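You operate a simulated robot arm through the tools that you are given. There is no shell and no other tool.

You run a simulated two-armed robot. Do the job below in one go: nothing can be reset, and whatever is moved stays where it is left.

JOB
Put the white thread cone from the top of the strap table on the middle of the packing bench and the green thread cone on the top of the steel table. Put the grey spool on the top of the strap table away on the left side of the blue table top. Take the brass weight on the pump end of the packing bench and put it away on the top of the small wooden shelf. Fetch the red clip box and stand it on the top shelf of the blue rack. Put the small green sack on the middle of the packing bench away on the top of the narrow table. Pull the orange drawer open. Do these in any order. Set down upright: thread cone, grey spool, brass weight, red clip box.
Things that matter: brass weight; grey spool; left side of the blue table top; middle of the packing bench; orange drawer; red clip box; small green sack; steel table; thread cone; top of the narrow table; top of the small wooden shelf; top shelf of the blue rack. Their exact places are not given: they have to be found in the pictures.

Only the result counts: the job must be done as asked and must still hold three seconds after the hand-in. Knocking over, shifting, dropping, spilling or breaking anything else fails it.

ROBOT AND FRAMES
Two 7-joint arms with two-finger grippers on one trunk, on a base that drives. Base frame: it is fixed to the floor where the robot stands at the start and does not move with it; the origin is under the middle of the robot, x ahead of it, y to its left, z up. Lengths are in m, angles in rad, forces in N, time in s.
The left shoulder is at the start at [0.06, 0.123, 0.945], the right one opposite. With the tool pointing down near the work surface each hand reaches from about 0.34 to 0.8 m from the robot's upright axis, wherever it stands, measured 20 degrees to its own side. Places, roughly: brass weight [-0.75, 3.25, 1]; grey spool (5x5x6 cm) [1.1, 2.3, 0.9]; left side of the blue table top (17x52 cm) [-3.88, -0.72, 1.4]; middle of the packing bench [-1, 3.7, 0.9]; orange drawer [-0.1, 2.9, 0.7]; red clip box [-1.25, 3.5, 1]; small green sack [-1.25, 4, 1]; steel table [-0.9, 1.5, 0.7]; thread cone [1, 2, 1]; top of the narrow table (16x25 cm) [-4.18, 0.36, 0.84]; top of the small wooden shelf (44x16 cm) [-4.48, -1.96, 0.84]; top shelf of the blue rack [-2.8, 5.2, 1.7]. Payload 1.47 kg a hand.
Tool frame (each hand has its own): the origin (TCP) lies between the finger pads and is the grasp point; the fingertips stand 0.016 m ahead of it; z points along the fingers, y is the line along which they close. The gripper opens to 0.087 m. The gripper's body begins 0.055 m behind the TCP.
Orientation is that of the tool frame in the base frame, as [roll, pitch, yaw] about the fixed x, y, z axes, in that order (R = Rz(yaw) Ry(pitch) Rx(roll)). With the fingers straight down and closing along the base's y, the tool's x points along the base's -x, its y along +y and its z along -z.

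CONTROLS
- The arms move only by the tool send_rows. It takes "left_deltas", "right_deltas" or both (then of equal length, played together; a hand with none holds still); each is one flat list of numbers, 7 for each row, row after row: the shift along the tool's x, y, z in mm, then the turn, a rotation vector about the tool's x, y, z in rad, then the opening, from 0 (shut) to 1 (fully open). In form: [dx, dy, dz, wx, wy, wz, jaw, dx, dy, dz, wx, wy, wz, jaw, ...]. A call has 1 to 20 rows; each row is the pose to reach, as a shift and turn from the pose commanded when the call began, along the tool's axes at that moment. Each row takes 0.2 s and may step no farther than 0.05 m and 0.15 rad from the row before; otherwise, or with a gripper value out of range, the whole call is refused. Where a pose cannot be reached the arm comes as near as it can. A force on the tool above 40 N (or 10 N above the force at the start of the call, whichever is more), or a blocked arm, ends the call early, and 0.2 s more pass. Each finger travels about 0.153 m/s and halts on what it meets, pressing with about 27 N; the grip force reading is that of the motor and also rises with nothing between the fingers. The clock runs only during rows and for 0.2 s after the last one: add rows that repeat a pose to give the fingers time. The reply holds the time, the measured pose of the TCP, the force on the tool along the base axes, the opening and the grip force, in the units named above and with some noise, with the torque about the TCP (base axes, N m) and any sound that the robot's microphone picked up.
- Cameras (640 x 400 px; columns grow to the right, rows downward): "scene" is now at [0.0974, -0.0123, 1.5186]; the picture's right is [0.06, -1.00, 0.00], its down [-0.66, -0.04, -0.75] and it looks along [0.75, 0.04, -0.66] (base axes); focal length 289 px, centre (320, 200). "left" rides on the left gripper at [0.073, -0.012, -0.09] in its tool frame; the picture's right is [0.16, 0.99, 0.00], its down [-0.72, 0.12, -0.68] and it looks along [-0.67, 0.11, 0.73] (tool axes); focal length 247 px, centre (320, 200). "right" rides on the right gripper at [0.073, 0.012, -0.09] in its tool frame; the picture's right is [-0.16, 0.99, 0.00], its down [-0.72, -0.12, -0.68] and it looks along [-0.67, -0.11, 0.73] (tool axes); focal length 247 px, centre (320, 200).
- capture(camera): a new picture of that camera. The clock stands still meanwhile.
- lift_body(by): slides the trunk up (or, below 0, down) by that many m; the arms and the scene camera ride with it, the base frame stays. It gives what a move gives, with no picture.
- drive_base(legs): drives the robot by 1 to 6 legs, each [ahead, left, turn to the left] in m, m and rad, along the robot's own axes; the way and the turn of a leg run together, so that a leg with both is an arc; at most 1.5 m and 3.142 rad a leg. The arms and the cameras ride along, it lands a little off, and it stops where it bumps. It gives what a move gives.
- turn_head(pan, tilt): turns the head with the scene camera to pan (to the left, within 2.094 rad either way) and tilt (down, from -0.506 to 1.204), counted from straight ahead of the robot. It gives what a move gives.
- point_at(camera, pixels): for up to 12 pixels [column, row] of the newest picture of that camera ("zoom" is the newest enlarged one), the place [x, y, z] in the base frame of the surface seen there, good to about 0.002 m, but the place of the scene camera against the robot may be out by one fixed shift of up to 0.025 m in any direction. The clock stands still meanwhile.
- close_up(camera, box): a new picture of the part [left, top, right, bottom] of that camera's present view, enlarged. The clock stands still meanwhile.
- job_done(): hands the job in; it is judged then, once.

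Leave the grippers open and the arms clear of the work at the hand-in unless told otherwise.

The tools are called by a JSON object that holds its "method" and its "body". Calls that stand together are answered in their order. send_rows: Moves the arms, as the interface text tells. Its arguments: {"type":"object","properties":{"left_deltas":{"type":"array","items":{"type":"number"}},"right_deltas":{"type":"array","items":{"type":"number"}}},"required":[]} The other tools are called the same way: lift_body (by) slides the trunk up or down; drive_base (legs) drives the base; turn_head (pan, tilt) turns the head that bears the scene camera; capture (camera) takes a picture; point_at (camera, pixels) gives the place of the surface under pixels of a picture; close_up (camera, box) takes an enlarged picture of a part of a camera's view; job_done () hands the job in.

At the start:

```text
clock: 0.0
left_tcp_pos: [0.5745, 0.2585, 1.1715]
left_ee_rot: [-3.141, 0.0, -3.14]
left_contact_force: [-0.3, 0.8, 0.1]
left_torque: [0.01, -0.02, 0.0]
left_grip_width: 0.0868
left_finger_force: 0.1
right_tcp_pos: [0.4543, -0.1923, 1.1574]
right_ee_rot: [3.14, 0.0, 3.141]
right_contact_force: [-0.4, -0.2, 1.2]
right_torque: [0.01, 0.04, -0.03]
right_grip_width: 0.0869
right_finger_force: 0.0
trunk travel left (down, up): [-0.1, 0.13]
robot x, y, heading: [0.003, -0.0021, 0.004]
head pan, tilt: [0.056, 0.717]
```

scene: 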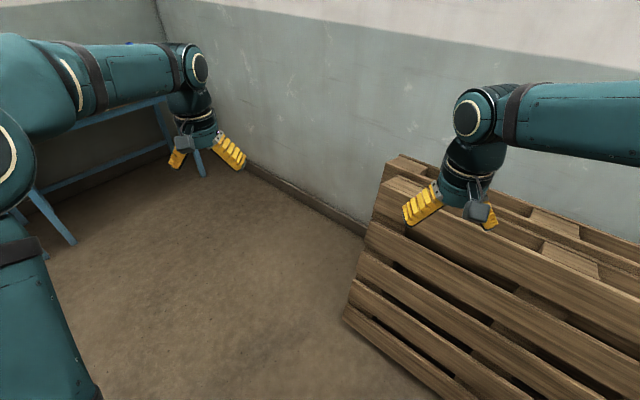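
right: 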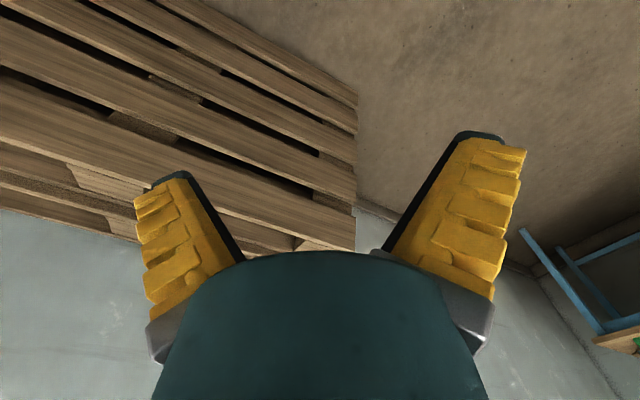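
left: 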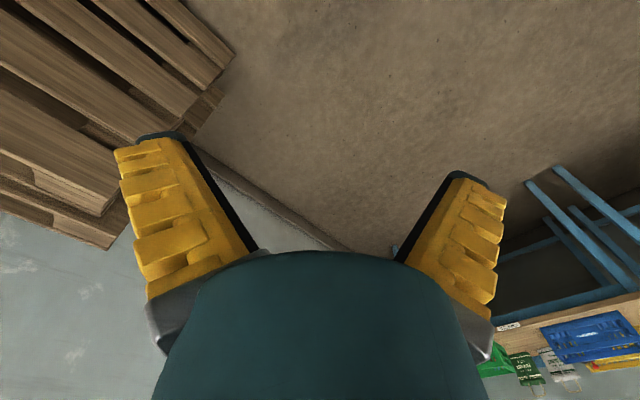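

I see the start pictures: a pallet stack to the right front, a blue-framed table to the left. I'll turn the head to look left first, to map the room.

{"method": "turn_head", "body": {"pan": 1.0, "tilt": 0.35}}

{"method": "capture", "body": {"camera": "scene"}}

{"method": "turn_head", "body": {"pan": 2.0, "tilt": 0.35}}

{"method": "capture", "body": {"camera": "scene"}}

{"method": "turn_head", "body": {"pan": -1.2, "tilt": 0.35}}

{"method": "capture", "body": {"camera": "scene"}}

{"method": "turn_head", "body": {"pan": -2.09, "tilt": 0.35}}

{"method": "capture", "body": {"camera": "scene"}}

```text
clock: 1.2
left_tcp_pos: [0.5738, 0.2584, 1.1705]
left_ee_rot: [-3.141, 0.002, 3.141]
left_contact_force: [0.1, -0.2, 0.1]
left_torque: [0.01, 0.0, -0.01]
left_grip_width: 0.0871
left_finger_force: 0.0
right_tcp_pos: [0.4539, -0.1918, 1.1578]
right_ee_rot: [3.139, 0.0, 3.141]
right_contact_force: [0.6, 0.1, 0.4]
right_torque: [-0.01, -0.01, -0.01]
right_grip_width: 0.087
right_finger_force: 0.1
trunk travel left (down, up): [-0.1, 0.13]
robot x, y, heading: [-0.0021, -0.0007, -0.001]
head pan, tilt: [1.0, 0.351]
```

```text
taken
```

scene: 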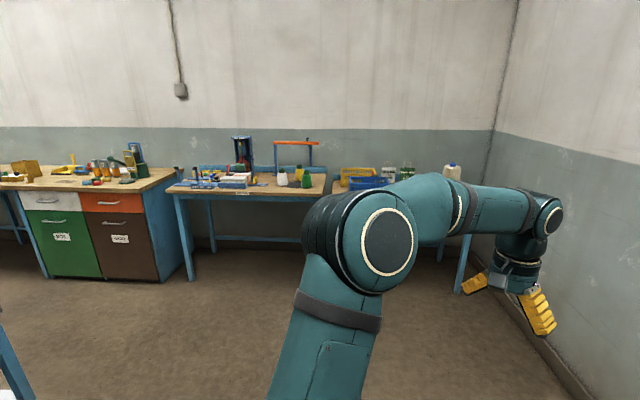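

```text
clock: 2.5
left_tcp_pos: [0.5747, 0.2582, 1.1718]
left_ee_rot: [-3.142, 0.0, -3.141]
left_contact_force: [-0.2, 0.1, 0.9]
left_torque: [0.01, -0.01, -0.02]
left_grip_width: 0.087
left_finger_force: 0.1
right_tcp_pos: [0.4526, -0.1911, 1.1576]
right_ee_rot: [3.14, -0.001, 3.141]
right_contact_force: [-0.5, 0.2, -0.6]
right_torque: [0.0, 0.03, -0.02]
right_grip_width: 0.0872
right_finger_force: 0.1
trunk travel left (down, up): [-0.1, 0.13]
robot x, y, heading: [0.0007, 0.0003, -0.004]
head pan, tilt: [2.0, 0.351]
```

```text
taken
```

scene: 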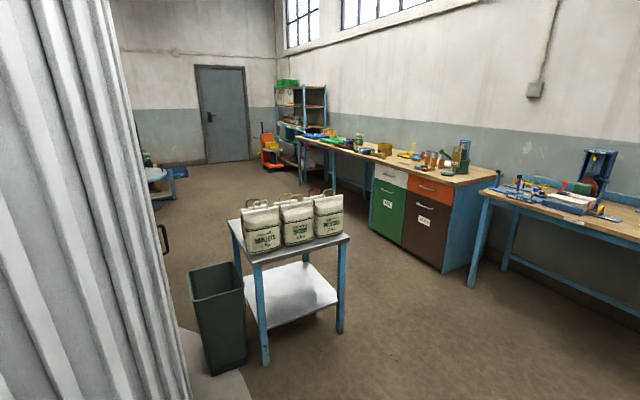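

```text
clock: 5.2
left_tcp_pos: [0.574, 0.2576, 1.1714]
left_ee_rot: [3.141, 0.0, -3.141]
left_contact_force: [0.9, -0.1, 0.1]
left_torque: [-0.02, -0.01, 0.01]
left_grip_width: 0.0869
left_finger_force: 0.0
right_tcp_pos: [0.4532, -0.1912, 1.1566]
right_ee_rot: [3.14, 0.002, 3.141]
right_contact_force: [-0.6, -1.0, 0.2]
right_torque: [-0.01, 0.01, -0.01]
right_grip_width: 0.0867
right_finger_force: 0.0
trunk travel left (down, up): [-0.1, 0.13]
robot x, y, heading: [0.0004, -0.0022, 0.002]
head pan, tilt: [-1.201, 0.351]
```

```text
taken
```

scene: 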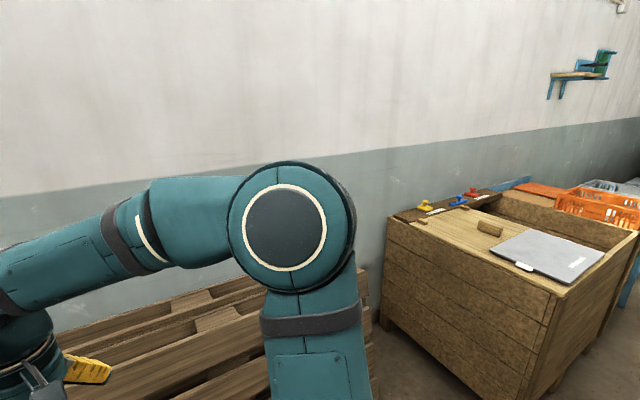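

```text
clock: 6.4
left_tcp_pos: [0.5743, 0.2572, 1.1716]
left_ee_rot: [3.141, 0.0, 3.14]
left_contact_force: [0.5, 0.0, 0.4]
left_torque: [0.02, -0.02, -0.01]
left_grip_width: 0.0869
left_finger_force: 0.1
right_tcp_pos: [0.4538, -0.1922, 1.1581]
right_ee_rot: [3.139, 0.0, 3.141]
right_contact_force: [0.0, -0.3, 0.2]
right_torque: [0.03, -0.02, 0.03]
right_grip_width: 0.087
right_finger_force: 0.1
trunk travel left (down, up): [-0.1, 0.13]
robot x, y, heading: [-0.0034, -0.001, -0.004]
head pan, tilt: [-2.089, 0.351]
```

```text
taken
```

scene: 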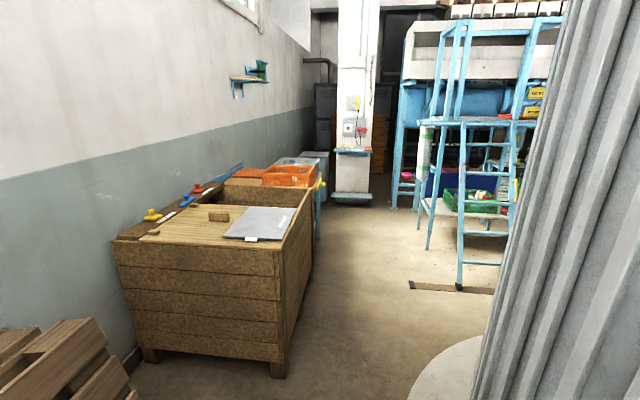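

The room: strap table and drawer cabinet on the left, steel table with bags behind-left, blue rack at the far end, and other places behind a corrugated partition. I'll look closer at the strap table (pan 1.1).

{"method": "turn_head", "body": {"pan": 1.2, "tilt": 0.25}}

{"method": "close_up", "body": {"camera": "scene", "box": [220, 100, 480, 262]}}

{"method": "capture", "body": {"camera": "scene"}}

{"method": "turn_head", "body": {"pan": 1.9, "tilt": 0.25}}

{"method": "close_up", "body": {"camera": "scene", "box": [160, 60, 420, 222]}}

{"method": "capture", "body": {"camera": "scene"}}

```text
clock: 9.2
left_tcp_pos: [0.574, 0.2574, 1.1724]
left_ee_rot: [3.14, 0.0, -3.14]
left_contact_force: [-0.9, 0.7, -0.5]
left_torque: [0.02, -0.02, -0.01]
left_grip_width: 0.0869
left_finger_force: 0.1
right_tcp_pos: [0.4543, -0.1909, 1.1566]
right_ee_rot: [3.139, 0.0, -3.141]
right_contact_force: [1.1, -0.2, 0.5]
right_torque: [0.02, 0.03, -0.01]
right_grip_width: 0.0869
right_finger_force: 0.1
trunk travel left (down, up): [-0.1, 0.13]
robot x, y, heading: [0.004, 0.0027, 0.003]
head pan, tilt: [1.201, 0.25]
```

```text
2.46 times, centred on (350, 181) of scene
```

zoom: 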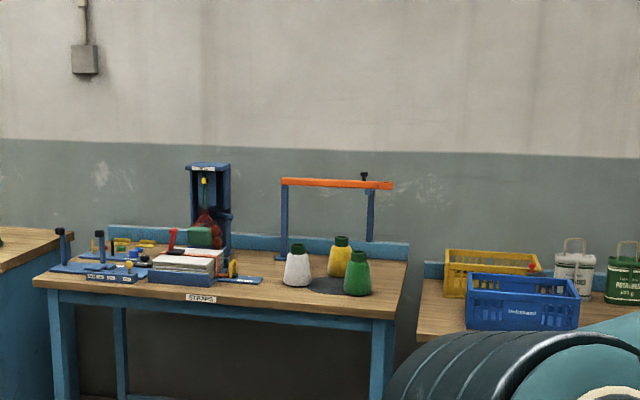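

```text
taken
```

scene: 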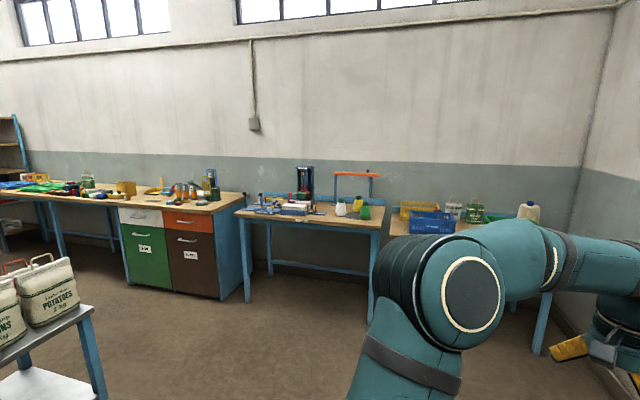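

```text
clock: 10.3
left_tcp_pos: [0.5747, 0.2588, 1.1709]
left_ee_rot: [-3.14, 0.0, -3.141]
left_contact_force: [-0.4, 0.7, -0.1]
left_torque: [0.0, -0.01, 0.03]
left_grip_width: 0.0868
left_finger_force: 0.0
right_tcp_pos: [0.4539, -0.1914, 1.1571]
right_ee_rot: [3.138, 0.001, 3.142]
right_contact_force: [-0.9, 0.0, 0.3]
right_torque: [0.01, 0.01, -0.02]
right_grip_width: 0.0871
right_finger_force: 0.1
trunk travel left (down, up): [-0.1, 0.13]
robot x, y, heading: [-0.0001, -0.0032, -0.0]
head pan, tilt: [1.901, 0.25]
```

```text
2.46 times, centred on (290, 141) of scene
```

zoom: 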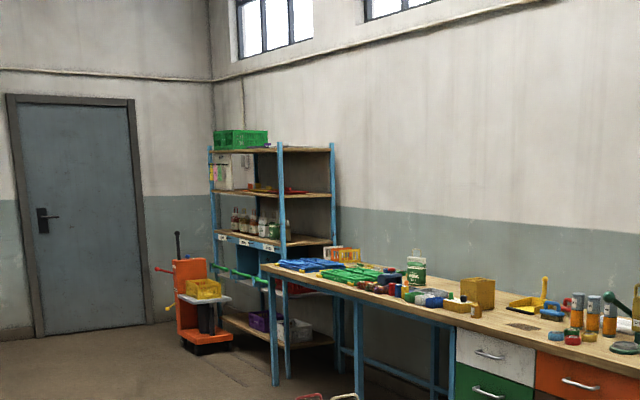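

```text
taken
```

scene: 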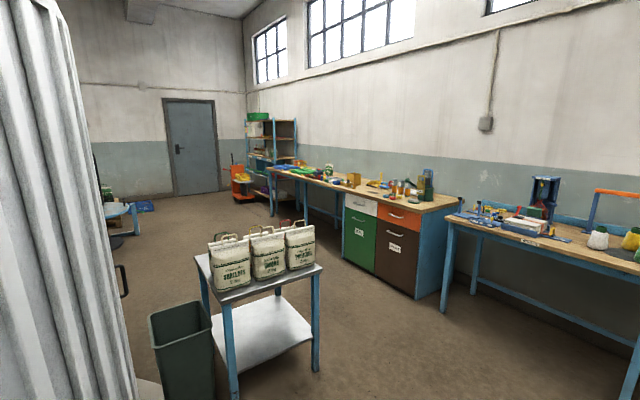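

I'll measure some places in this view: strap table edge (455,217), (636,262); cabinet corners (420,215), (343,190); steel table; partition edge.

{"method": "point_at", "body": {"camera": "scene", "pixels": [[452, 219], [630, 266], [417, 214], [345, 191], [272, 172], [200, 256], [321, 268], [238, 306], [113, 385], [130, 330], [410, 217], [560, 215]]}}

{"method": "close_up", "body": {"camera": "scene", "box": [440, 160, 640, 285]}}

{"method": "close_up", "body": {"camera": "scene", "box": [260, 140, 460, 265]}}

```text
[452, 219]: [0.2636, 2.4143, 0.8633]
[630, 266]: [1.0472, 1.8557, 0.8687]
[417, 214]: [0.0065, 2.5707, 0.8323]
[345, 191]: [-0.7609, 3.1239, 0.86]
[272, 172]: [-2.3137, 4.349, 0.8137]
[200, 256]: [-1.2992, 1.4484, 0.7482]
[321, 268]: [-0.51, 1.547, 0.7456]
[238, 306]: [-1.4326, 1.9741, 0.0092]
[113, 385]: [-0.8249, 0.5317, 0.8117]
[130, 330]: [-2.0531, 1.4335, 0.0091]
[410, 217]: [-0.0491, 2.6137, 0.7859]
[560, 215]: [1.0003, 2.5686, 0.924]
```

```text
3.20 times, centred on (540, 222) of scene
```

zoom: 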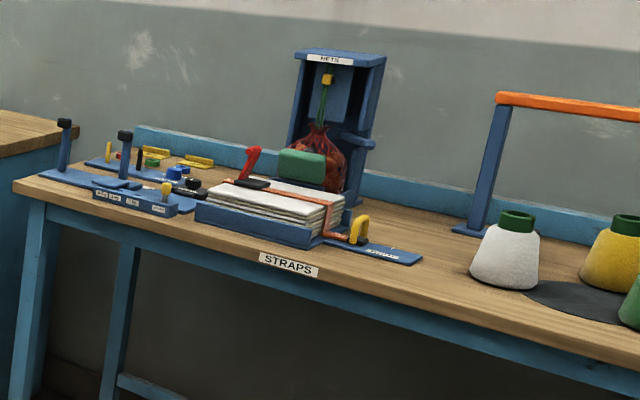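

```text
3.20 times, centred on (360, 202) of scene
```

zoom: 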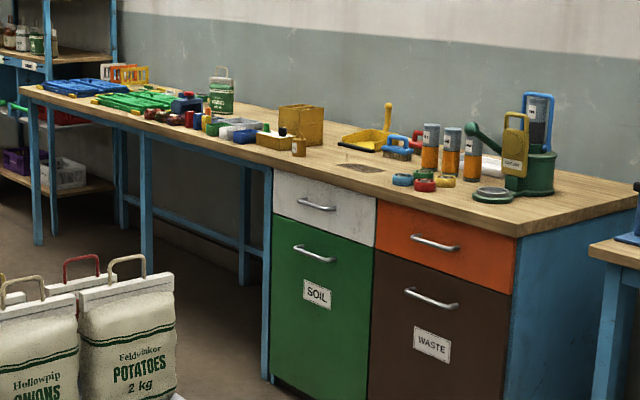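

The strap, cabinet and packing benches stand along a diagonal wall (normal about 0.95 rad). The white cone is at zoom (505,250), the yellow and green ones to its right; the brass-looking weight is probably among the things near the pump on the cabinet end. I'll turn to face the strap table and approach it.

{"method": "drive_base", "body": {"legs": [[0, 0, 0.951], [1.2, 0.45, 0]]}}

{"method": "turn_head", "body": {"pan": 0.0, "tilt": 0.5}}

{"method": "capture", "body": {"camera": "scene"}}

```text
clock: 19.2
left_tcp_pos: [0.4692, 1.8558, 1.1721]
left_ee_rot: [-3.142, 0.0, -2.206]
left_contact_force: [0.7, 0.3, 0.3]
left_torque: [0.01, 0.02, -0.04]
left_grip_width: 0.0871
left_finger_force: 0.1
right_tcp_pos: [0.7601, 1.4927, 1.157]
right_ee_rot: [3.139, 0.001, -2.204]
right_contact_force: [0.1, 0.1, 0.1]
right_torque: [-0.02, -0.06, 0.01]
right_grip_width: 0.0869
right_finger_force: 0.2
trunk travel left (down, up): [-0.1, 0.13]
robot x, y, heading: [0.3345, 1.2411, 0.936]
head pan, tilt: [1.901, 0.25]
```

```text
clock: 21.1
left_tcp_pos: [0.4685, 1.8565, 1.1706]
left_ee_rot: [3.14, 0.001, -2.206]
left_contact_force: [-1.3, 1.2, 1.6]
left_torque: [0.0, -0.05, -0.02]
left_grip_width: 0.0871
left_finger_force: 0.1
right_tcp_pos: [0.7589, 1.4921, 1.1584]
right_ee_rot: [3.14, -0.001, -2.205]
right_contact_force: [-0.2, 0.2, 0.8]
right_torque: [0.02, 0.01, -0.02]
right_grip_width: 0.087
right_finger_force: 0.1
trunk travel left (down, up): [-0.1, 0.13]
robot x, y, heading: [0.337, 1.2411, 0.938]
head pan, tilt: [0.0, 0.499]
```

```text
taken
```

scene: 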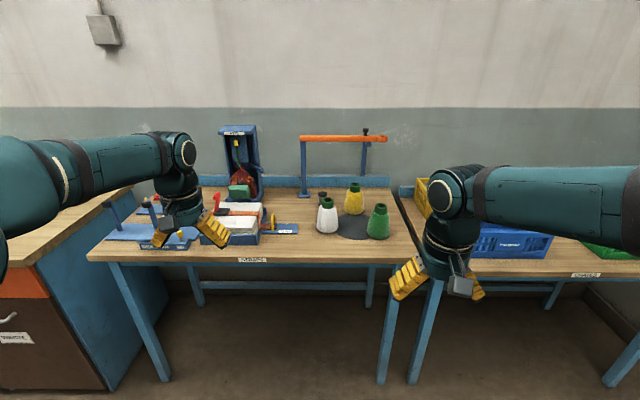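

Facing the strap table now: white cone at (327,215), yellow (354,198), green (378,221); something dark at (322,196) behind the white cone is likely the grey spool. I'll zoom and measure.

{"method": "close_up", "body": {"camera": "scene", "box": [270, 160, 430, 260]}}

{"method": "point_at", "body": {"camera": "zoom", "pixels": [[228, 165], [228, 210], [228, 282], [433, 185], [433, 235], [433, 310], [340, 100], [210, 130], [210, 155], [210, 260], [340, 330], [570, 350]]}}

```text
4.00 times, centred on (350, 210) of scene
```

zoom: 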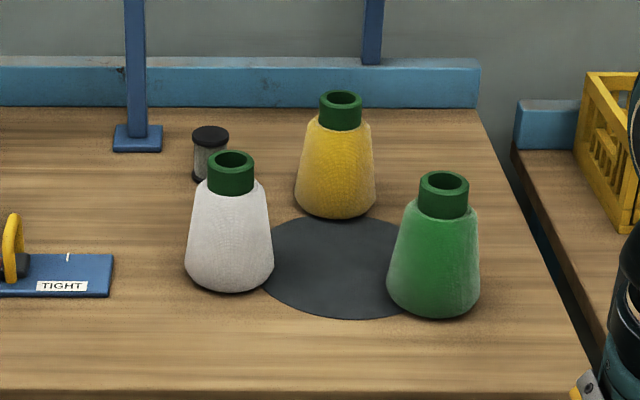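

```text
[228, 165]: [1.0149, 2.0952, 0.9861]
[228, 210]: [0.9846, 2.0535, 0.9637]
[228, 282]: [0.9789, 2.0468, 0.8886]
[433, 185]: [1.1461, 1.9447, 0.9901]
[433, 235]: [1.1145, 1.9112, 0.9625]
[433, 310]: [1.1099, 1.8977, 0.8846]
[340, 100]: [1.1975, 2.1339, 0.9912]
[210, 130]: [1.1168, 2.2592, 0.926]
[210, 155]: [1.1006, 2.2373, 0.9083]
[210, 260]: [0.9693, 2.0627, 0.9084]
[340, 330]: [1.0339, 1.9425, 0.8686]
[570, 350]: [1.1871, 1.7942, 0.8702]
```

White cone's middle is near (1.005,2.08), green near (1.145,1.926), grey spool near (1.115,2.255) top z 0.926, table top z 0.869. I'll drive so that the cones lie ~0.6 m ahead, between both hands.

{"method": "drive_base", "body": {"legs": [[0.45, -0.153, 0.013]]}}

{"method": "capture", "body": {"camera": "scene"}}

{"method": "capture", "body": {"camera": "left"}}

{"method": "capture", "body": {"camera": "right"}}

```text
clock: 23.9
left_tcp_pos: [0.8498, 2.1312, 1.1716]
left_ee_rot: [3.141, 0.001, -2.191]
left_contact_force: [-0.2, 0.6, -0.3]
left_torque: [0.03, 0.03, 0.02]
left_grip_width: 0.0872
left_finger_force: 0.0
right_tcp_pos: [1.1452, 1.7705, 1.1581]
right_ee_rot: [3.141, 0.0, -2.192]
right_contact_force: [-0.3, 0.2, 0.5]
right_torque: [-0.03, 0.01, 0.0]
right_grip_width: 0.0871
right_finger_force: 0.1
trunk travel left (down, up): [-0.1, 0.13]
robot x, y, heading: [0.7283, 1.5134, 0.949]
head pan, tilt: [0.0, 0.499]
```

```text
taken
```

scene: 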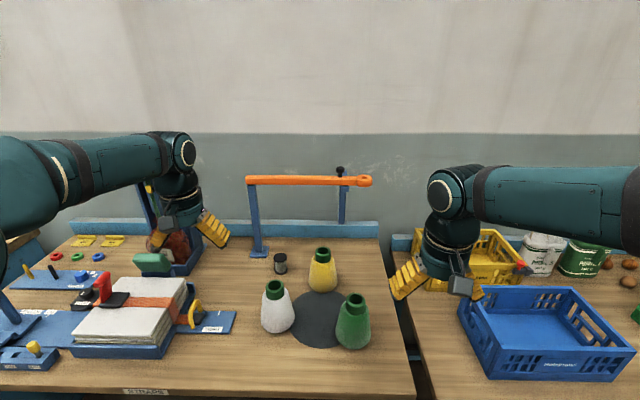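

```text
taken
```

left: 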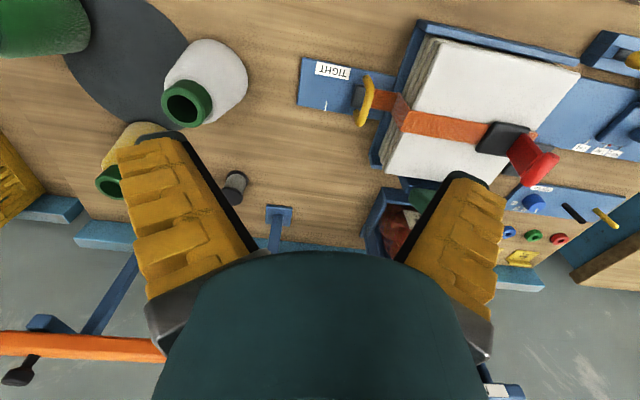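

```text
taken
```

right: 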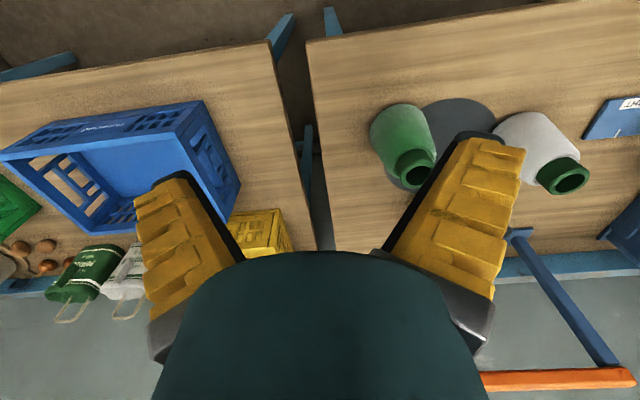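

Both hands see the cones. I'll measure the white cone's rim in the left picture (around (187,103)) and the green one's rim in the right picture (around (413,170)).

{"method": "point_at", "body": {"camera": "left", "pixels": [[165, 104], [209, 101], [185, 84], [187, 123], [238, 95], [215, 45], [235, 190], [236, 175], [260, 120]]}}

{"method": "point_at", "body": {"camera": "right", "pixels": [[394, 168], [432, 170], [412, 152], [415, 187], [375, 130], [430, 118], [543, 175], [585, 177], [564, 160], [566, 192], [350, 200]]}}

{"method": "close_up", "body": {"camera": "left", "box": [120, 30, 280, 130]}}

{"method": "close_up", "body": {"camera": "right", "box": [340, 90, 500, 190]}}

```text
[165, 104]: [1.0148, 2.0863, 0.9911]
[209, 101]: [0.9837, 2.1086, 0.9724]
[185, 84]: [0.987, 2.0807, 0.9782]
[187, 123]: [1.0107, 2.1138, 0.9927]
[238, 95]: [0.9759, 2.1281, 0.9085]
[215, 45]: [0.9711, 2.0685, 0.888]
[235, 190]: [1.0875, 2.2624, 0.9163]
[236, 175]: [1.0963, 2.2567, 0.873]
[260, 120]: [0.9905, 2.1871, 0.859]
```

```text
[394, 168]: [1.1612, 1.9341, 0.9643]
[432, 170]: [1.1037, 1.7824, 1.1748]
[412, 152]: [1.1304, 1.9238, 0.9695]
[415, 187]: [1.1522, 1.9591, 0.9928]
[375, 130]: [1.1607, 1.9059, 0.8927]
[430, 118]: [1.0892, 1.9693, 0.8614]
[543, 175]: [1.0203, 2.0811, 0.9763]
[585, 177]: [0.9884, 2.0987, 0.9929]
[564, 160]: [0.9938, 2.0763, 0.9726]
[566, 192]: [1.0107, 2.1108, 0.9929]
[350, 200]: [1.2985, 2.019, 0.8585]
```

```text
4.00 times, centred on (200, 80) of left
```

zoom: 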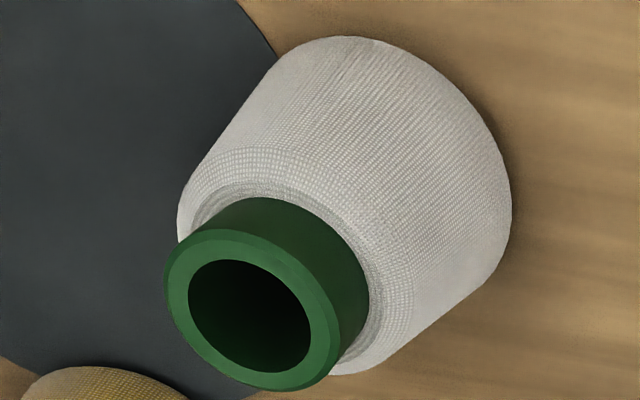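

```text
4.00 times, centred on (420, 140) of right
```

zoom: 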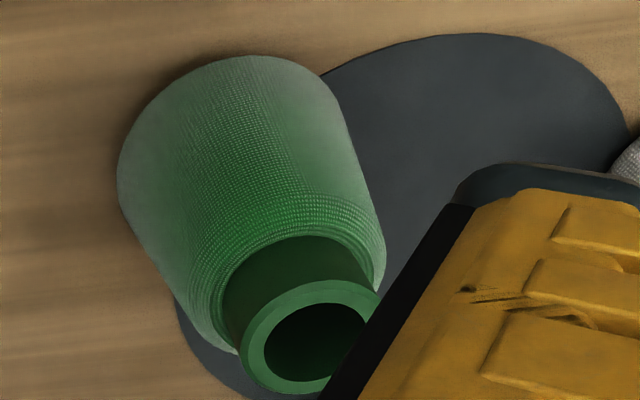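

The necks stand out clearly. Measuring the green cone's ring in the current right zoom: outer ring points (243,350), (320,285), (285,390), neck-base at (225,325).

{"method": "point_at", "body": {"camera": "zoom", "pixels": [[250, 345], [318, 289], [275, 380], [355, 290], [290, 320], [228, 325], [310, 245], [205, 330], [270, 230]]}}

{"method": "close_up", "body": {"camera": "left", "box": [120, 30, 280, 130]}}

{"method": "point_at", "body": {"camera": "zoom", "pixels": [[178, 285], [250, 242], [328, 330], [270, 380], [190, 340], [195, 250], [300, 250], [362, 300], [310, 215], [380, 320], [180, 205]]}}

```text
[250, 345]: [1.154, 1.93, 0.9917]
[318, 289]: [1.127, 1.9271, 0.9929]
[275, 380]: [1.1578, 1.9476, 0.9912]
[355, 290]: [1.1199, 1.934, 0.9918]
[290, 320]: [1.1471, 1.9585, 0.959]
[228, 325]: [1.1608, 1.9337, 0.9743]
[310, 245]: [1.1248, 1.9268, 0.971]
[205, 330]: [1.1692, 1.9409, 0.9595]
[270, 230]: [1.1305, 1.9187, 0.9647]
```

```text
4.00 times, centred on (200, 80) of left
```

zoom: 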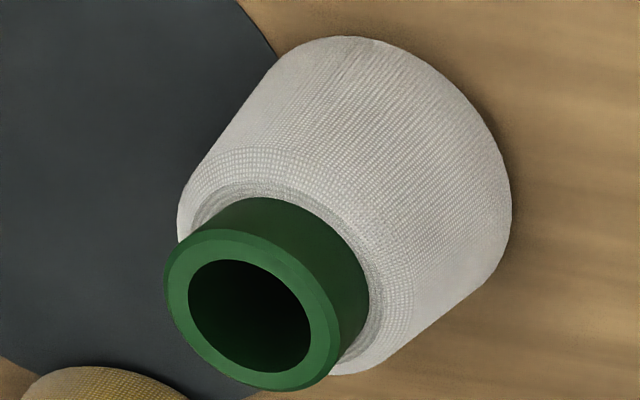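

```text
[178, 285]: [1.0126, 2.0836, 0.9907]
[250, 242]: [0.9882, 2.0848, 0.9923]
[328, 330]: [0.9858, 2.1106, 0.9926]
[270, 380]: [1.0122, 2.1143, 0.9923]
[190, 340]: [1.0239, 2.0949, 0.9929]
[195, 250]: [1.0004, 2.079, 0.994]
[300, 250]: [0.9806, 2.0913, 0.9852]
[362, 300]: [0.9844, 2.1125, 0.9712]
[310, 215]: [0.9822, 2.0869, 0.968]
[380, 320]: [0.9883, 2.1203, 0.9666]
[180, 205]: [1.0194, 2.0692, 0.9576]
```

White cone neck: centre ≈ (1.0013, 2.0975), rim z 0.9925, neck foot z 0.966, radius ≈ 0.0235. Green cone neck centre ≈ (1.139, 1.943). I'll bring the left hand over the white cone and partway down.

{"method": "send_rows", "body": {"left_deltas": [-15, -36, 0, 0, 0, 0, 1, -30, -72, 0, 0, 0, 0, 1, -45, -108, 0, 0, 0, 0, 1, -60.6, -142.9, 0, 0, 0, 0, 1, -60.6, -142.9, 45, 0, 0, 0, 1, -60.6, -142.9, 90, 0, 0, 0, 1, -60.6, -142.9, 130, 0, 0, 0, 1, -60.6, -142.9, 130, 0, 0, 0, 1]}}

{"method": "capture", "body": {"camera": "left"}}

```text
clock: 25.7
left_tcp_pos: [1.0044, 2.0975, 1.0427]
left_ee_rot: [-3.142, -0.001, -2.192]
left_contact_force: [-0.4, 0.1, -1.0]
left_torque: [0.02, 0.02, -0.01]
left_grip_width: 0.0868
left_finger_force: 0.1
right_tcp_pos: [1.1448, 1.7705, 1.1583]
right_ee_rot: [3.14, 0.001, -2.193]
right_contact_force: [-0.3, -0.3, 0.3]
right_torque: [0.02, -0.02, 0.02]
right_grip_width: 0.0869
right_finger_force: 0.1
trunk travel left (down, up): [-0.1, 0.13]
robot x, y, heading: [0.7241, 1.5107, 0.951]
head pan, tilt: [0.0, 0.499]
```

```text
taken
```

left: 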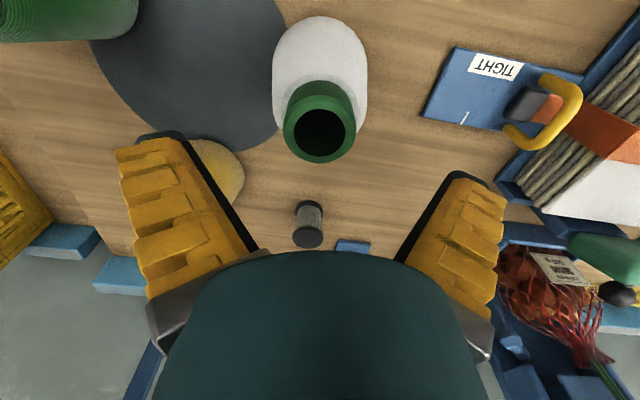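

The neck is centred between the fingers at (320,130). A quick re-measurement of its ring before going down.

{"method": "point_at", "body": {"camera": "left", "pixels": [[288, 130], [351, 130], [320, 104], [320, 158], [309, 222], [308, 240], [303, 232], [317, 235]]}}

```text
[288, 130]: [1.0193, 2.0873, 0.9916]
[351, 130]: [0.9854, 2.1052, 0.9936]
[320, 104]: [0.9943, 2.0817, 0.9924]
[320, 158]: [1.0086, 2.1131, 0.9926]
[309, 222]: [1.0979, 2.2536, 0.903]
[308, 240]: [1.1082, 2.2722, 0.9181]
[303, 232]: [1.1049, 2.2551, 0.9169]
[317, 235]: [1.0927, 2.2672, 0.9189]
```

The neck centre is (1.002, 2.097), so the hand is within 3 mm. Going down to z 0.984 and closing.

{"method": "send_rows", "body": {"left_deltas": [2, 2, 30, 0, 0, 0, 1, 2, 2, 50, 0, 0, 0, 1, 2, 2, 58.5, 0, 0, 0, 1, 2, 2, 58.5, 0, 0, 0, 1, 2, 2, 58.5, 0, 0, 0, 0.2, 2, 2, 58.5, 0, 0, 0, 0.2, 2, 2, 58.5, 0, 0, 0, 0.2]}}

{"method": "capture", "body": {"camera": "left"}}

```text
clock: 27.3
left_tcp_pos: [1.001, 2.0955, 0.9843]
left_ee_rot: [-3.141, -0.001, -2.193]
left_contact_force: [1.4, -0.5, 1.1]
left_torque: [0.02, -0.05, -0.08]
left_grip_width: 0.0407
left_finger_force: 27.8
right_tcp_pos: [1.1451, 1.7714, 1.1564]
right_ee_rot: [3.138, -0.001, -2.19]
right_contact_force: [-0.6, 0.1, -0.3]
right_torque: [-0.04, 0.03, 0.0]
right_grip_width: 0.0868
right_finger_force: 0.1
trunk travel left (down, up): [-0.1, 0.13]
robot x, y, heading: [0.7253, 1.515, 0.949]
head pan, tilt: [0.0, 0.499]
```

```text
taken
```

left: 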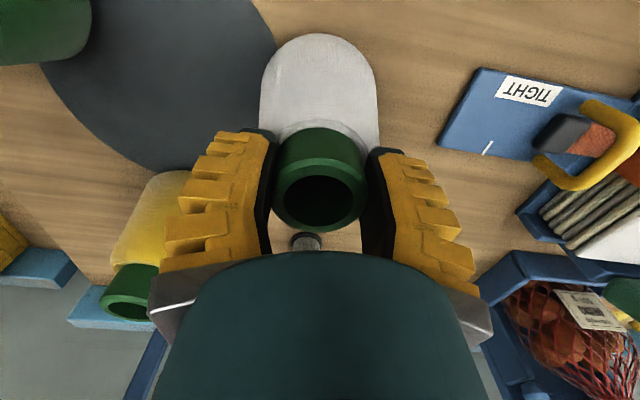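

The grip holds the neck (width 0.041, force 27.8). Lifting the white cone straight up, then back to the left.

{"method": "send_rows", "body": {"left_deltas": [0, 0, -20, 0, 0, 0, 0.2, 0, 0, -60, 0, 0, 0, 0.2, 0, 0, -105, 0, 0, 0, 0.2, 0, 0, -150, 0, 0, 0, 0.2, 0, 0, -190, 0, 0, 0, 0.2, 20, 40, -200, 0, 0, 0, 0.2, 40, 80, -200, 0, 0, 0, 0.2, 60, 120, -200, 0, 0, 0, 0.2, 80, 160, -200, 0, 0, 0, 0.2, 80, 160, -200, 0, 0, 0, 0.2]}}

{"method": "capture", "body": {"camera": "scene"}}

```text
clock: 29.5
left_tcp_pos: [0.8206, 2.123, 1.1831]
left_ee_rot: [-3.141, -0.001, -2.193]
left_contact_force: [-0.3, 0.6, -1.8]
left_torque: [0.0, 0.02, -0.03]
left_grip_width: 0.0407
left_finger_force: 27.0
right_tcp_pos: [1.1454, 1.771, 1.1574]
right_ee_rot: [3.139, 0.0, -2.19]
right_contact_force: [0.2, -0.5, 0.3]
right_torque: [0.0, -0.02, 0.0]
right_grip_width: 0.0868
right_finger_force: 0.1
trunk travel left (down, up): [-0.1, 0.13]
robot x, y, heading: [0.7276, 1.5168, 0.945]
head pan, tilt: [0.0, 0.499]
```

```text
taken
```

scene: 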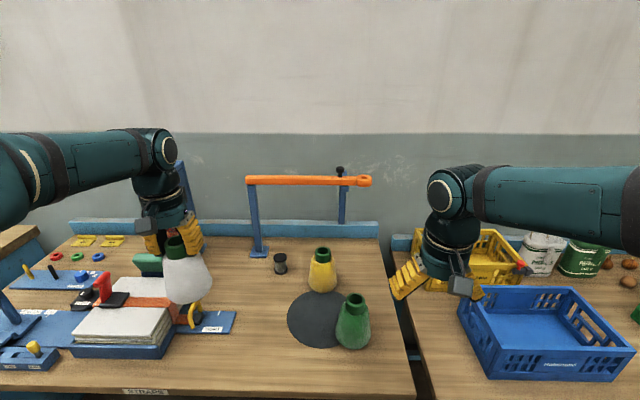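

White cone is held upright at (187,270). Now the right hand goes over the green cone, partway down.

{"method": "send_rows", "body": {"right_deltas": [-34, 26, 0, 0, 0, 0, 1, -68, 52, 0, 0, 0, 0, 1, -102, 78, 0, 0, 0, 0, 1, -136.6, 105, 0, 0, 0, 0, 1, -136.6, 105, 40, 0, 0, 0, 1, -136.6, 105, 80, 0, 0, 0, 1, -136.6, 105, 115, 0, 0, 0, 1, -136.6, 105, 115, 0, 0, 0, 1]}}

{"method": "close_up", "body": {"camera": "right", "box": [240, 60, 400, 160]}}

{"method": "capture", "body": {"camera": "right"}}

```text
clock: 31.3
left_tcp_pos: [0.8208, 2.1242, 1.1839]
left_ee_rot: [-3.141, -0.001, -2.193]
left_contact_force: [-0.4, -0.1, -2.2]
left_torque: [0.0, 0.01, 0.01]
left_grip_width: 0.0405
left_finger_force: 26.8
right_tcp_pos: [1.1377, 1.9432, 1.0438]
right_ee_rot: [3.14, -0.001, -2.191]
right_contact_force: [1.6, 0.8, 0.9]
right_torque: [-0.02, 0.01, 0.04]
right_grip_width: 0.087
right_finger_force: 0.1
trunk travel left (down, up): [-0.1, 0.13]
robot x, y, heading: [0.7252, 1.5154, 0.954]
head pan, tilt: [0.0, 0.499]
```

```text
4.00 times, centred on (320, 110) of right
```

zoom: 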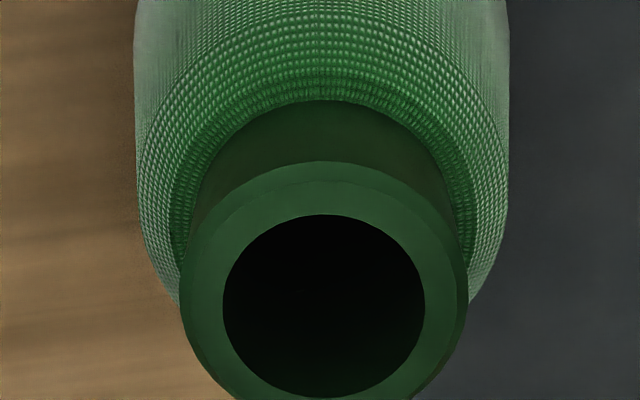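

```text
taken
```

right: 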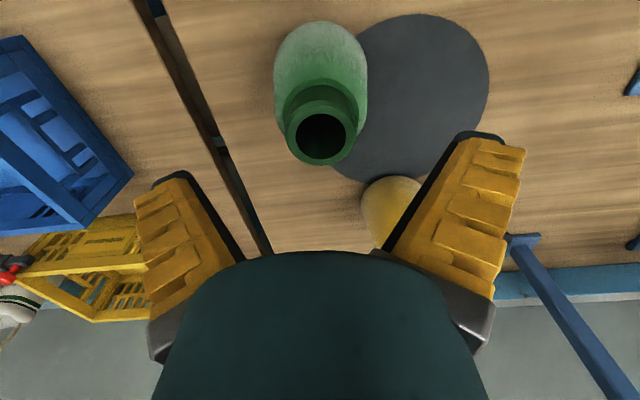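

The green neck is centred between the fingers. Going down 60 mm, closing, then lifting straight up.

{"method": "send_rows", "body": {"right_deltas": [0, 0, 30, 0, 0, 0, 1, 0, 0, 50, 0, 0, 0, 1, 0, 0, 59.5, 0, 0, 0, 1, 0, 0, 59.5, 0, 0, 0, 1, 0, 0, 59.5, 0, 0, 0, 0.2, 0, 0, 59.5, 0, 0, 0, 0.2, 0, 0, 59.5, 0, 0, 0, 0.2]}}

{"method": "capture", "body": {"camera": "right"}}

```text
clock: 32.9
left_tcp_pos: [0.8211, 2.1233, 1.1834]
left_ee_rot: [3.14, 0.0, -2.193]
left_contact_force: [0.0, 0.1, -1.9]
left_torque: [-0.02, 0.03, -0.01]
left_grip_width: 0.0407
left_finger_force: 27.4
right_tcp_pos: [1.1381, 1.9422, 0.9829]
right_ee_rot: [3.141, -0.001, -2.192]
right_contact_force: [-0.5, 1.0, 1.2]
right_torque: [0.05, -0.09, 0.0]
right_grip_width: 0.0408
right_finger_force: 27.3
trunk travel left (down, up): [-0.1, 0.13]
robot x, y, heading: [0.7268, 1.5126, 0.951]
head pan, tilt: [0.0, 0.499]
```

```text
taken
```

right: 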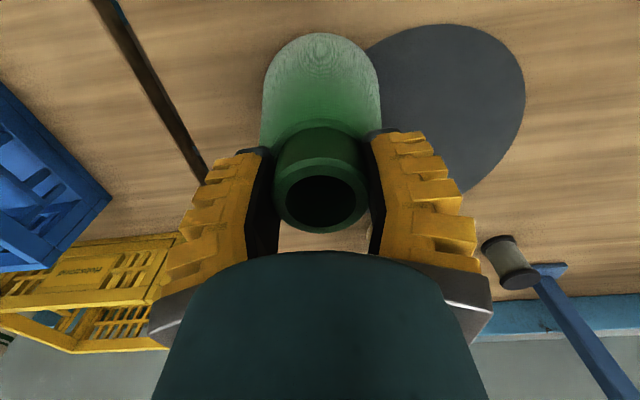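

Gripped (width 0.041). Lifting straight up 200 mm and pulling back.

{"method": "send_rows", "body": {"right_deltas": [0, 0, -20, 0, 0, 0, 0.2, 0, 0, -60, 0, 0, 0, 0.2, 0, 0, -105, 0, 0, 0, 0.2, 0, 0, -150, 0, 0, 0, 0.2, 0, 0, -195, 0, 0, 0, 0.2, 35, -30, -200, 0, 0, 0, 0.2, 70, -60, -200, 0, 0, 0, 0.2, 110, -90, -200, 0, 0, 0, 0.2, 150, -105, -200, 0, 0, 0, 0.2, 150, -105, -200, 0, 0, 0, 0.2]}}

{"method": "turn_head", "body": {"pan": 1.2, "tilt": 0.5}}

{"method": "capture", "body": {"camera": "scene"}}

```text
clock: 35.1
left_tcp_pos: [0.82, 2.1245, 1.1824]
left_ee_rot: [3.14, 0.0, -2.192]
left_contact_force: [-0.1, 0.4, -1.9]
left_torque: [-0.02, 0.03, 0.02]
left_grip_width: 0.0405
left_finger_force: 26.9
right_tcp_pos: [1.1384, 1.7609, 1.1833]
right_ee_rot: [3.138, -0.003, -2.193]
right_contact_force: [-0.1, 0.1, -2.1]
right_torque: [-0.02, 0.03, 0.0]
right_grip_width: 0.0406
right_finger_force: 27.1
trunk travel left (down, up): [-0.1, 0.13]
robot x, y, heading: [0.724, 1.5141, 0.952]
head pan, tilt: [0.0, 0.499]
```

```text
clock: 36.5
left_tcp_pos: [0.8211, 2.1234, 1.1843]
left_ee_rot: [-3.141, 0.0, -2.191]
left_contact_force: [-0.3, 0.0, -1.8]
left_torque: [-0.05, -0.02, 0.02]
left_grip_width: 0.0403
left_finger_force: 26.9
right_tcp_pos: [1.1372, 1.7626, 1.1847]
right_ee_rot: [3.141, -0.001, -2.191]
right_contact_force: [-0.1, -0.1, -2.1]
right_torque: [-0.03, -0.02, 0.01]
right_grip_width: 0.0408
right_finger_force: 27.3
trunk travel left (down, up): [-0.1, 0.13]
robot x, y, heading: [0.7265, 1.5124, 0.951]
head pan, tilt: [1.201, 0.499]
```

```text
taken
```

scene: 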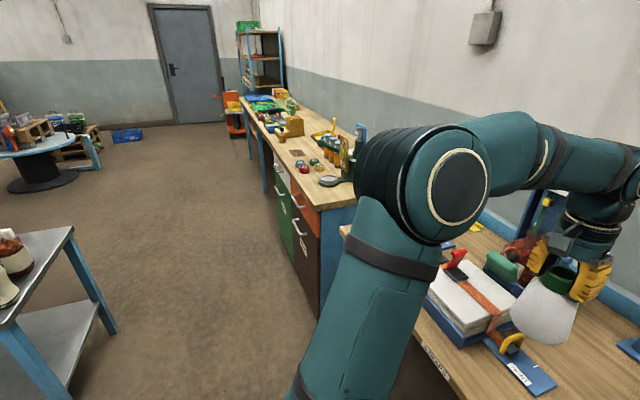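

Both cones are in hand. I'll look at the steel table next (pan to 2.05).

{"method": "turn_head", "body": {"pan": 2.05, "tilt": 0.4}}

{"method": "capture", "body": {"camera": "scene"}}

{"method": "point_at", "body": {"camera": "scene", "pixels": [[320, 200], [280, 200], [360, 200], [320, 170], [240, 220], [400, 220], [200, 250], [440, 250]]}}

```text
clock: 37.6
left_tcp_pos: [0.8206, 2.124, 1.1831]
left_ee_rot: [-3.141, 0.0, -2.192]
left_contact_force: [0.0, 0.5, -2.2]
left_torque: [-0.01, 0.0, 0.0]
left_grip_width: 0.0403
left_finger_force: 26.6
right_tcp_pos: [1.1375, 1.76, 1.1836]
right_ee_rot: [3.138, 0.0, -2.192]
right_contact_force: [-0.6, 0.5, -2.0]
right_torque: [0.0, 0.01, 0.0]
right_grip_width: 0.0409
right_finger_force: 26.7
trunk travel left (down, up): [-0.1, 0.13]
robot x, y, heading: [0.7266, 1.5137, 0.945]
head pan, tilt: [2.051, 0.4]
```

```text
taken
```

scene: 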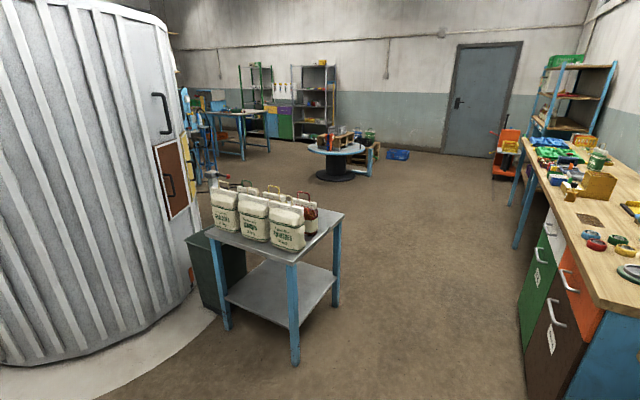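

```text
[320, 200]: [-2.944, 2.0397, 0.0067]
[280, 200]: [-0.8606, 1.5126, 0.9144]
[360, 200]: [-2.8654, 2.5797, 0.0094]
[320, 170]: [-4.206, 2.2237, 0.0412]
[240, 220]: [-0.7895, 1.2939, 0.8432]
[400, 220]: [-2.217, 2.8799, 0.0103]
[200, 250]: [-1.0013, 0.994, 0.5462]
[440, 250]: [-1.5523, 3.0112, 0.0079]
```

The "partition" is a round silo; the steel table carries a row of bags. I'll zoom in on it.

{"method": "close_up", "body": {"camera": "scene", "box": [180, 160, 372, 280]}}

{"method": "point_at", "body": {"camera": "zoom", "pixels": [[90, 243], [375, 345], [545, 175], [450, 250], [480, 180], [430, 140], [395, 295], [260, 130], [140, 185], [300, 270], [400, 250], [520, 160]]}}

{"method": "close_up", "body": {"camera": "scene", "box": [170, 30, 410, 180]}}

```text
3.33 times, centred on (276, 220) of scene
```

zoom: 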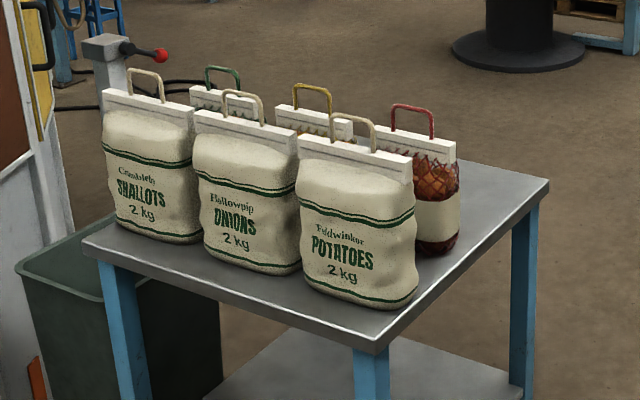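

```text
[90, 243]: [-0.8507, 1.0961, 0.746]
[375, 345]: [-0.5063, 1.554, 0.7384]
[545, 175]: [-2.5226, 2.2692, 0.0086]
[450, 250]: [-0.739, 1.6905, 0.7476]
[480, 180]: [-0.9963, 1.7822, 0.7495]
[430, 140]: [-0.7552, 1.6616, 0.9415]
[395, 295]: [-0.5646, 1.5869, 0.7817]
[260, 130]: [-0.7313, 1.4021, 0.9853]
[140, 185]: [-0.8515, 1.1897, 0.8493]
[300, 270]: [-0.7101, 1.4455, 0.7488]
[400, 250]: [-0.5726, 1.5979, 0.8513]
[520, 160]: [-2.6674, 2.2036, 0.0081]
```

```text
2.67 times, centred on (290, 105) of scene
```

zoom: 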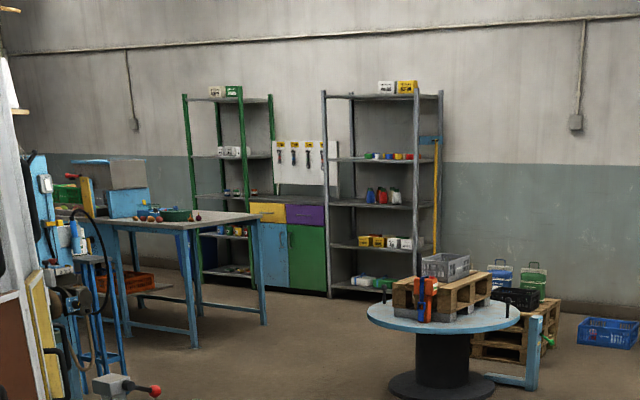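

The steel table spans roughly from (-0.85,1.10) and (-0.51,1.55) to the far side; bags fill most of it, with free space at the far right corner. I'll raise the trunk so the cones clear everything, back away, and turn round.

{"method": "lift_body", "body": {"by": 0.12}}

{"method": "drive_base", "body": {"legs": [[-0.5, 0, 0], [0, 0, 1.571]]}}

{"method": "turn_head", "body": {"pan": 0.0, "tilt": 0.5}}

{"method": "capture", "body": {"camera": "scene"}}

```text
clock: 39.1
left_tcp_pos: [0.8214, 2.1234, 1.3043]
left_ee_rot: [-3.141, 0.0, -2.191]
left_contact_force: [-0.3, 0.6, -1.8]
left_torque: [0.0, -0.03, 0.03]
left_grip_width: 0.0405
left_finger_force: 26.7
right_tcp_pos: [1.1361, 1.7606, 1.3034]
right_ee_rot: [3.14, 0.001, -2.192]
right_contact_force: [-1.3, 0.5, -2.5]
right_torque: [-0.03, 0.01, -0.01]
right_grip_width: 0.0403
right_finger_force: 26.9
trunk travel left (down, up): [-0.22, 0.01]
robot x, y, heading: [0.7285, 1.5155, 0.951]
head pan, tilt: [2.051, 0.4]
```

```text
clock: 45.9
left_tcp_pos: [-0.1773, 1.2084, 1.3044]
left_ee_rot: [-3.141, 0.0, -0.636]
left_contact_force: [1.1, 0.4, -2.2]
left_torque: [0.0, 0.01, -0.03]
left_grip_width: 0.0403
left_finger_force: 27.4
right_tcp_pos: [0.1891, 1.5204, 1.3031]
right_ee_rot: [3.139, -0.001, -0.633]
right_contact_force: [0.1, 0.3, -2.0]
right_torque: [0.01, -0.02, -0.02]
right_grip_width: 0.0404
right_finger_force: 26.9
trunk travel left (down, up): [-0.22, 0.01]
robot x, y, heading: [0.4345, 1.1053, 2.505]
head pan, tilt: [2.051, 0.4]
```

```text
clock: 47.9
left_tcp_pos: [-0.1763, 1.2085, 1.3035]
left_ee_rot: [3.141, 0.0, -0.635]
left_contact_force: [-0.2, 0.2, -1.8]
left_torque: [-0.02, 0.01, 0.0]
left_grip_width: 0.0404
left_finger_force: 27.0
right_tcp_pos: [0.1891, 1.5203, 1.3041]
right_ee_rot: [3.139, 0.0, -0.635]
right_contact_force: [-0.8, 0.4, -1.6]
right_torque: [-0.02, -0.03, 0.0]
right_grip_width: 0.0404
right_finger_force: 27.1
trunk travel left (down, up): [-0.22, 0.01]
robot x, y, heading: [0.4323, 1.1, 2.505]
head pan, tilt: [0.0, 0.499]
```

```text
taken
```

scene: 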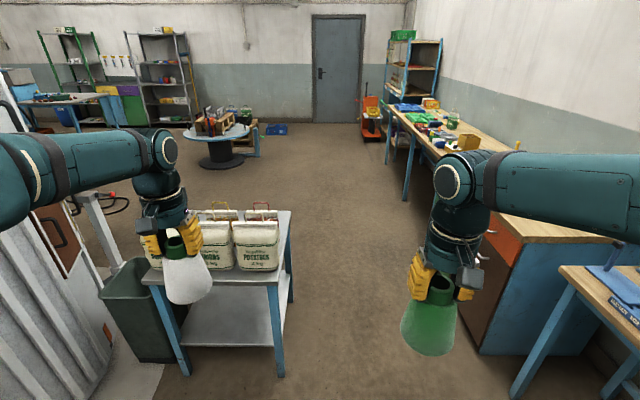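

The corridor between steel table and cabinet is clear. I'll strafe right 0.35, go ahead 1.32, then turn left 1.59 to face the steel table's free side.

{"method": "drive_base", "body": {"legs": [[0, -0.349, 0], [1.32, 0, 0], [0, 0, 1.588]]}}

{"method": "capture", "body": {"camera": "scene"}}

{"method": "capture", "body": {"camera": "right"}}

```text
clock: 61.5
left_tcp_pos: [-0.5086, 1.5592, 1.3028]
left_ee_rot: [3.14, 0.001, 0.95]
left_contact_force: [-0.7, -0.1, -2.6]
left_torque: [0.03, 0.0, 0.02]
left_grip_width: 0.04
left_finger_force: 27.0
right_tcp_pos: [-0.8249, 1.922, 1.3035]
right_ee_rot: [3.142, 0.0, 0.951]
right_contact_force: [0.4, 0.9, -1.6]
right_torque: [0.01, 0.02, 0.01]
right_grip_width: 0.0403
right_finger_force: 27.0
trunk travel left (down, up): [-0.22, 0.01]
robot x, y, heading: [-0.4149, 2.1736, -2.194]
head pan, tilt: [0.0, 0.499]
```

```text
taken
```

scene: 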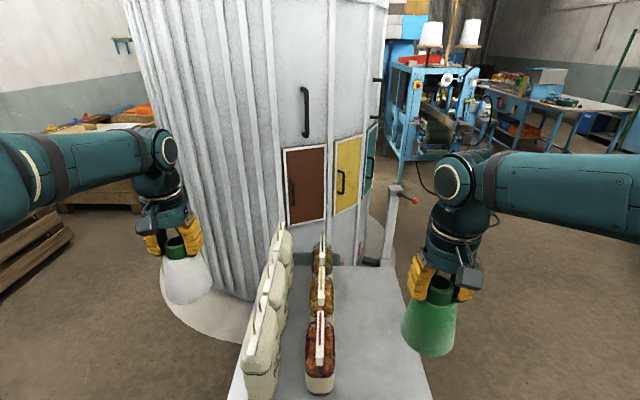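

```text
taken
```

right: 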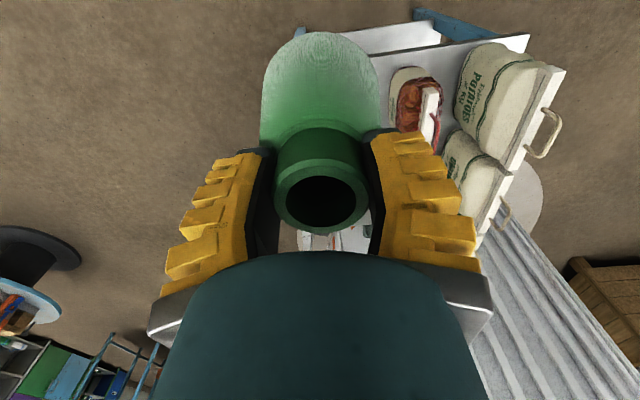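

The free strip on the steel table is right of the net bags, around (370,330). Measuring its bounds: near edge, right edge, and net bags' right sides.

{"method": "point_at", "body": {"camera": "scene", "pixels": [[360, 350], [370, 390], [345, 320], [400, 350], [425, 390], [395, 290], [335, 360], [333, 310], [350, 275], [385, 270], [370, 330]]}}

{"method": "close_up", "body": {"camera": "scene", "box": [220, 240, 476, 400]}}

```text
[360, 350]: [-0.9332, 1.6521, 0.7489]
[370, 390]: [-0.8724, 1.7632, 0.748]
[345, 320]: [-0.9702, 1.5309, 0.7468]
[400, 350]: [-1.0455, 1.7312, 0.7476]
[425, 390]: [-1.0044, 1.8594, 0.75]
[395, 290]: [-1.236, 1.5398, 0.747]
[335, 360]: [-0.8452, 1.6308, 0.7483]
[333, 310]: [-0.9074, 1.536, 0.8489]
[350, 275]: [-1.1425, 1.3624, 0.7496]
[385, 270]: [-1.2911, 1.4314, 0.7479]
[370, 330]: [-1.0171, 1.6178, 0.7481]
```

```text
2.50 times, centred on (348, 320) of scene
```

zoom: 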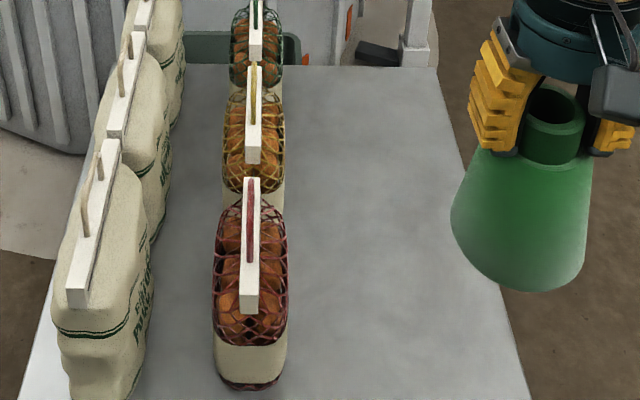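

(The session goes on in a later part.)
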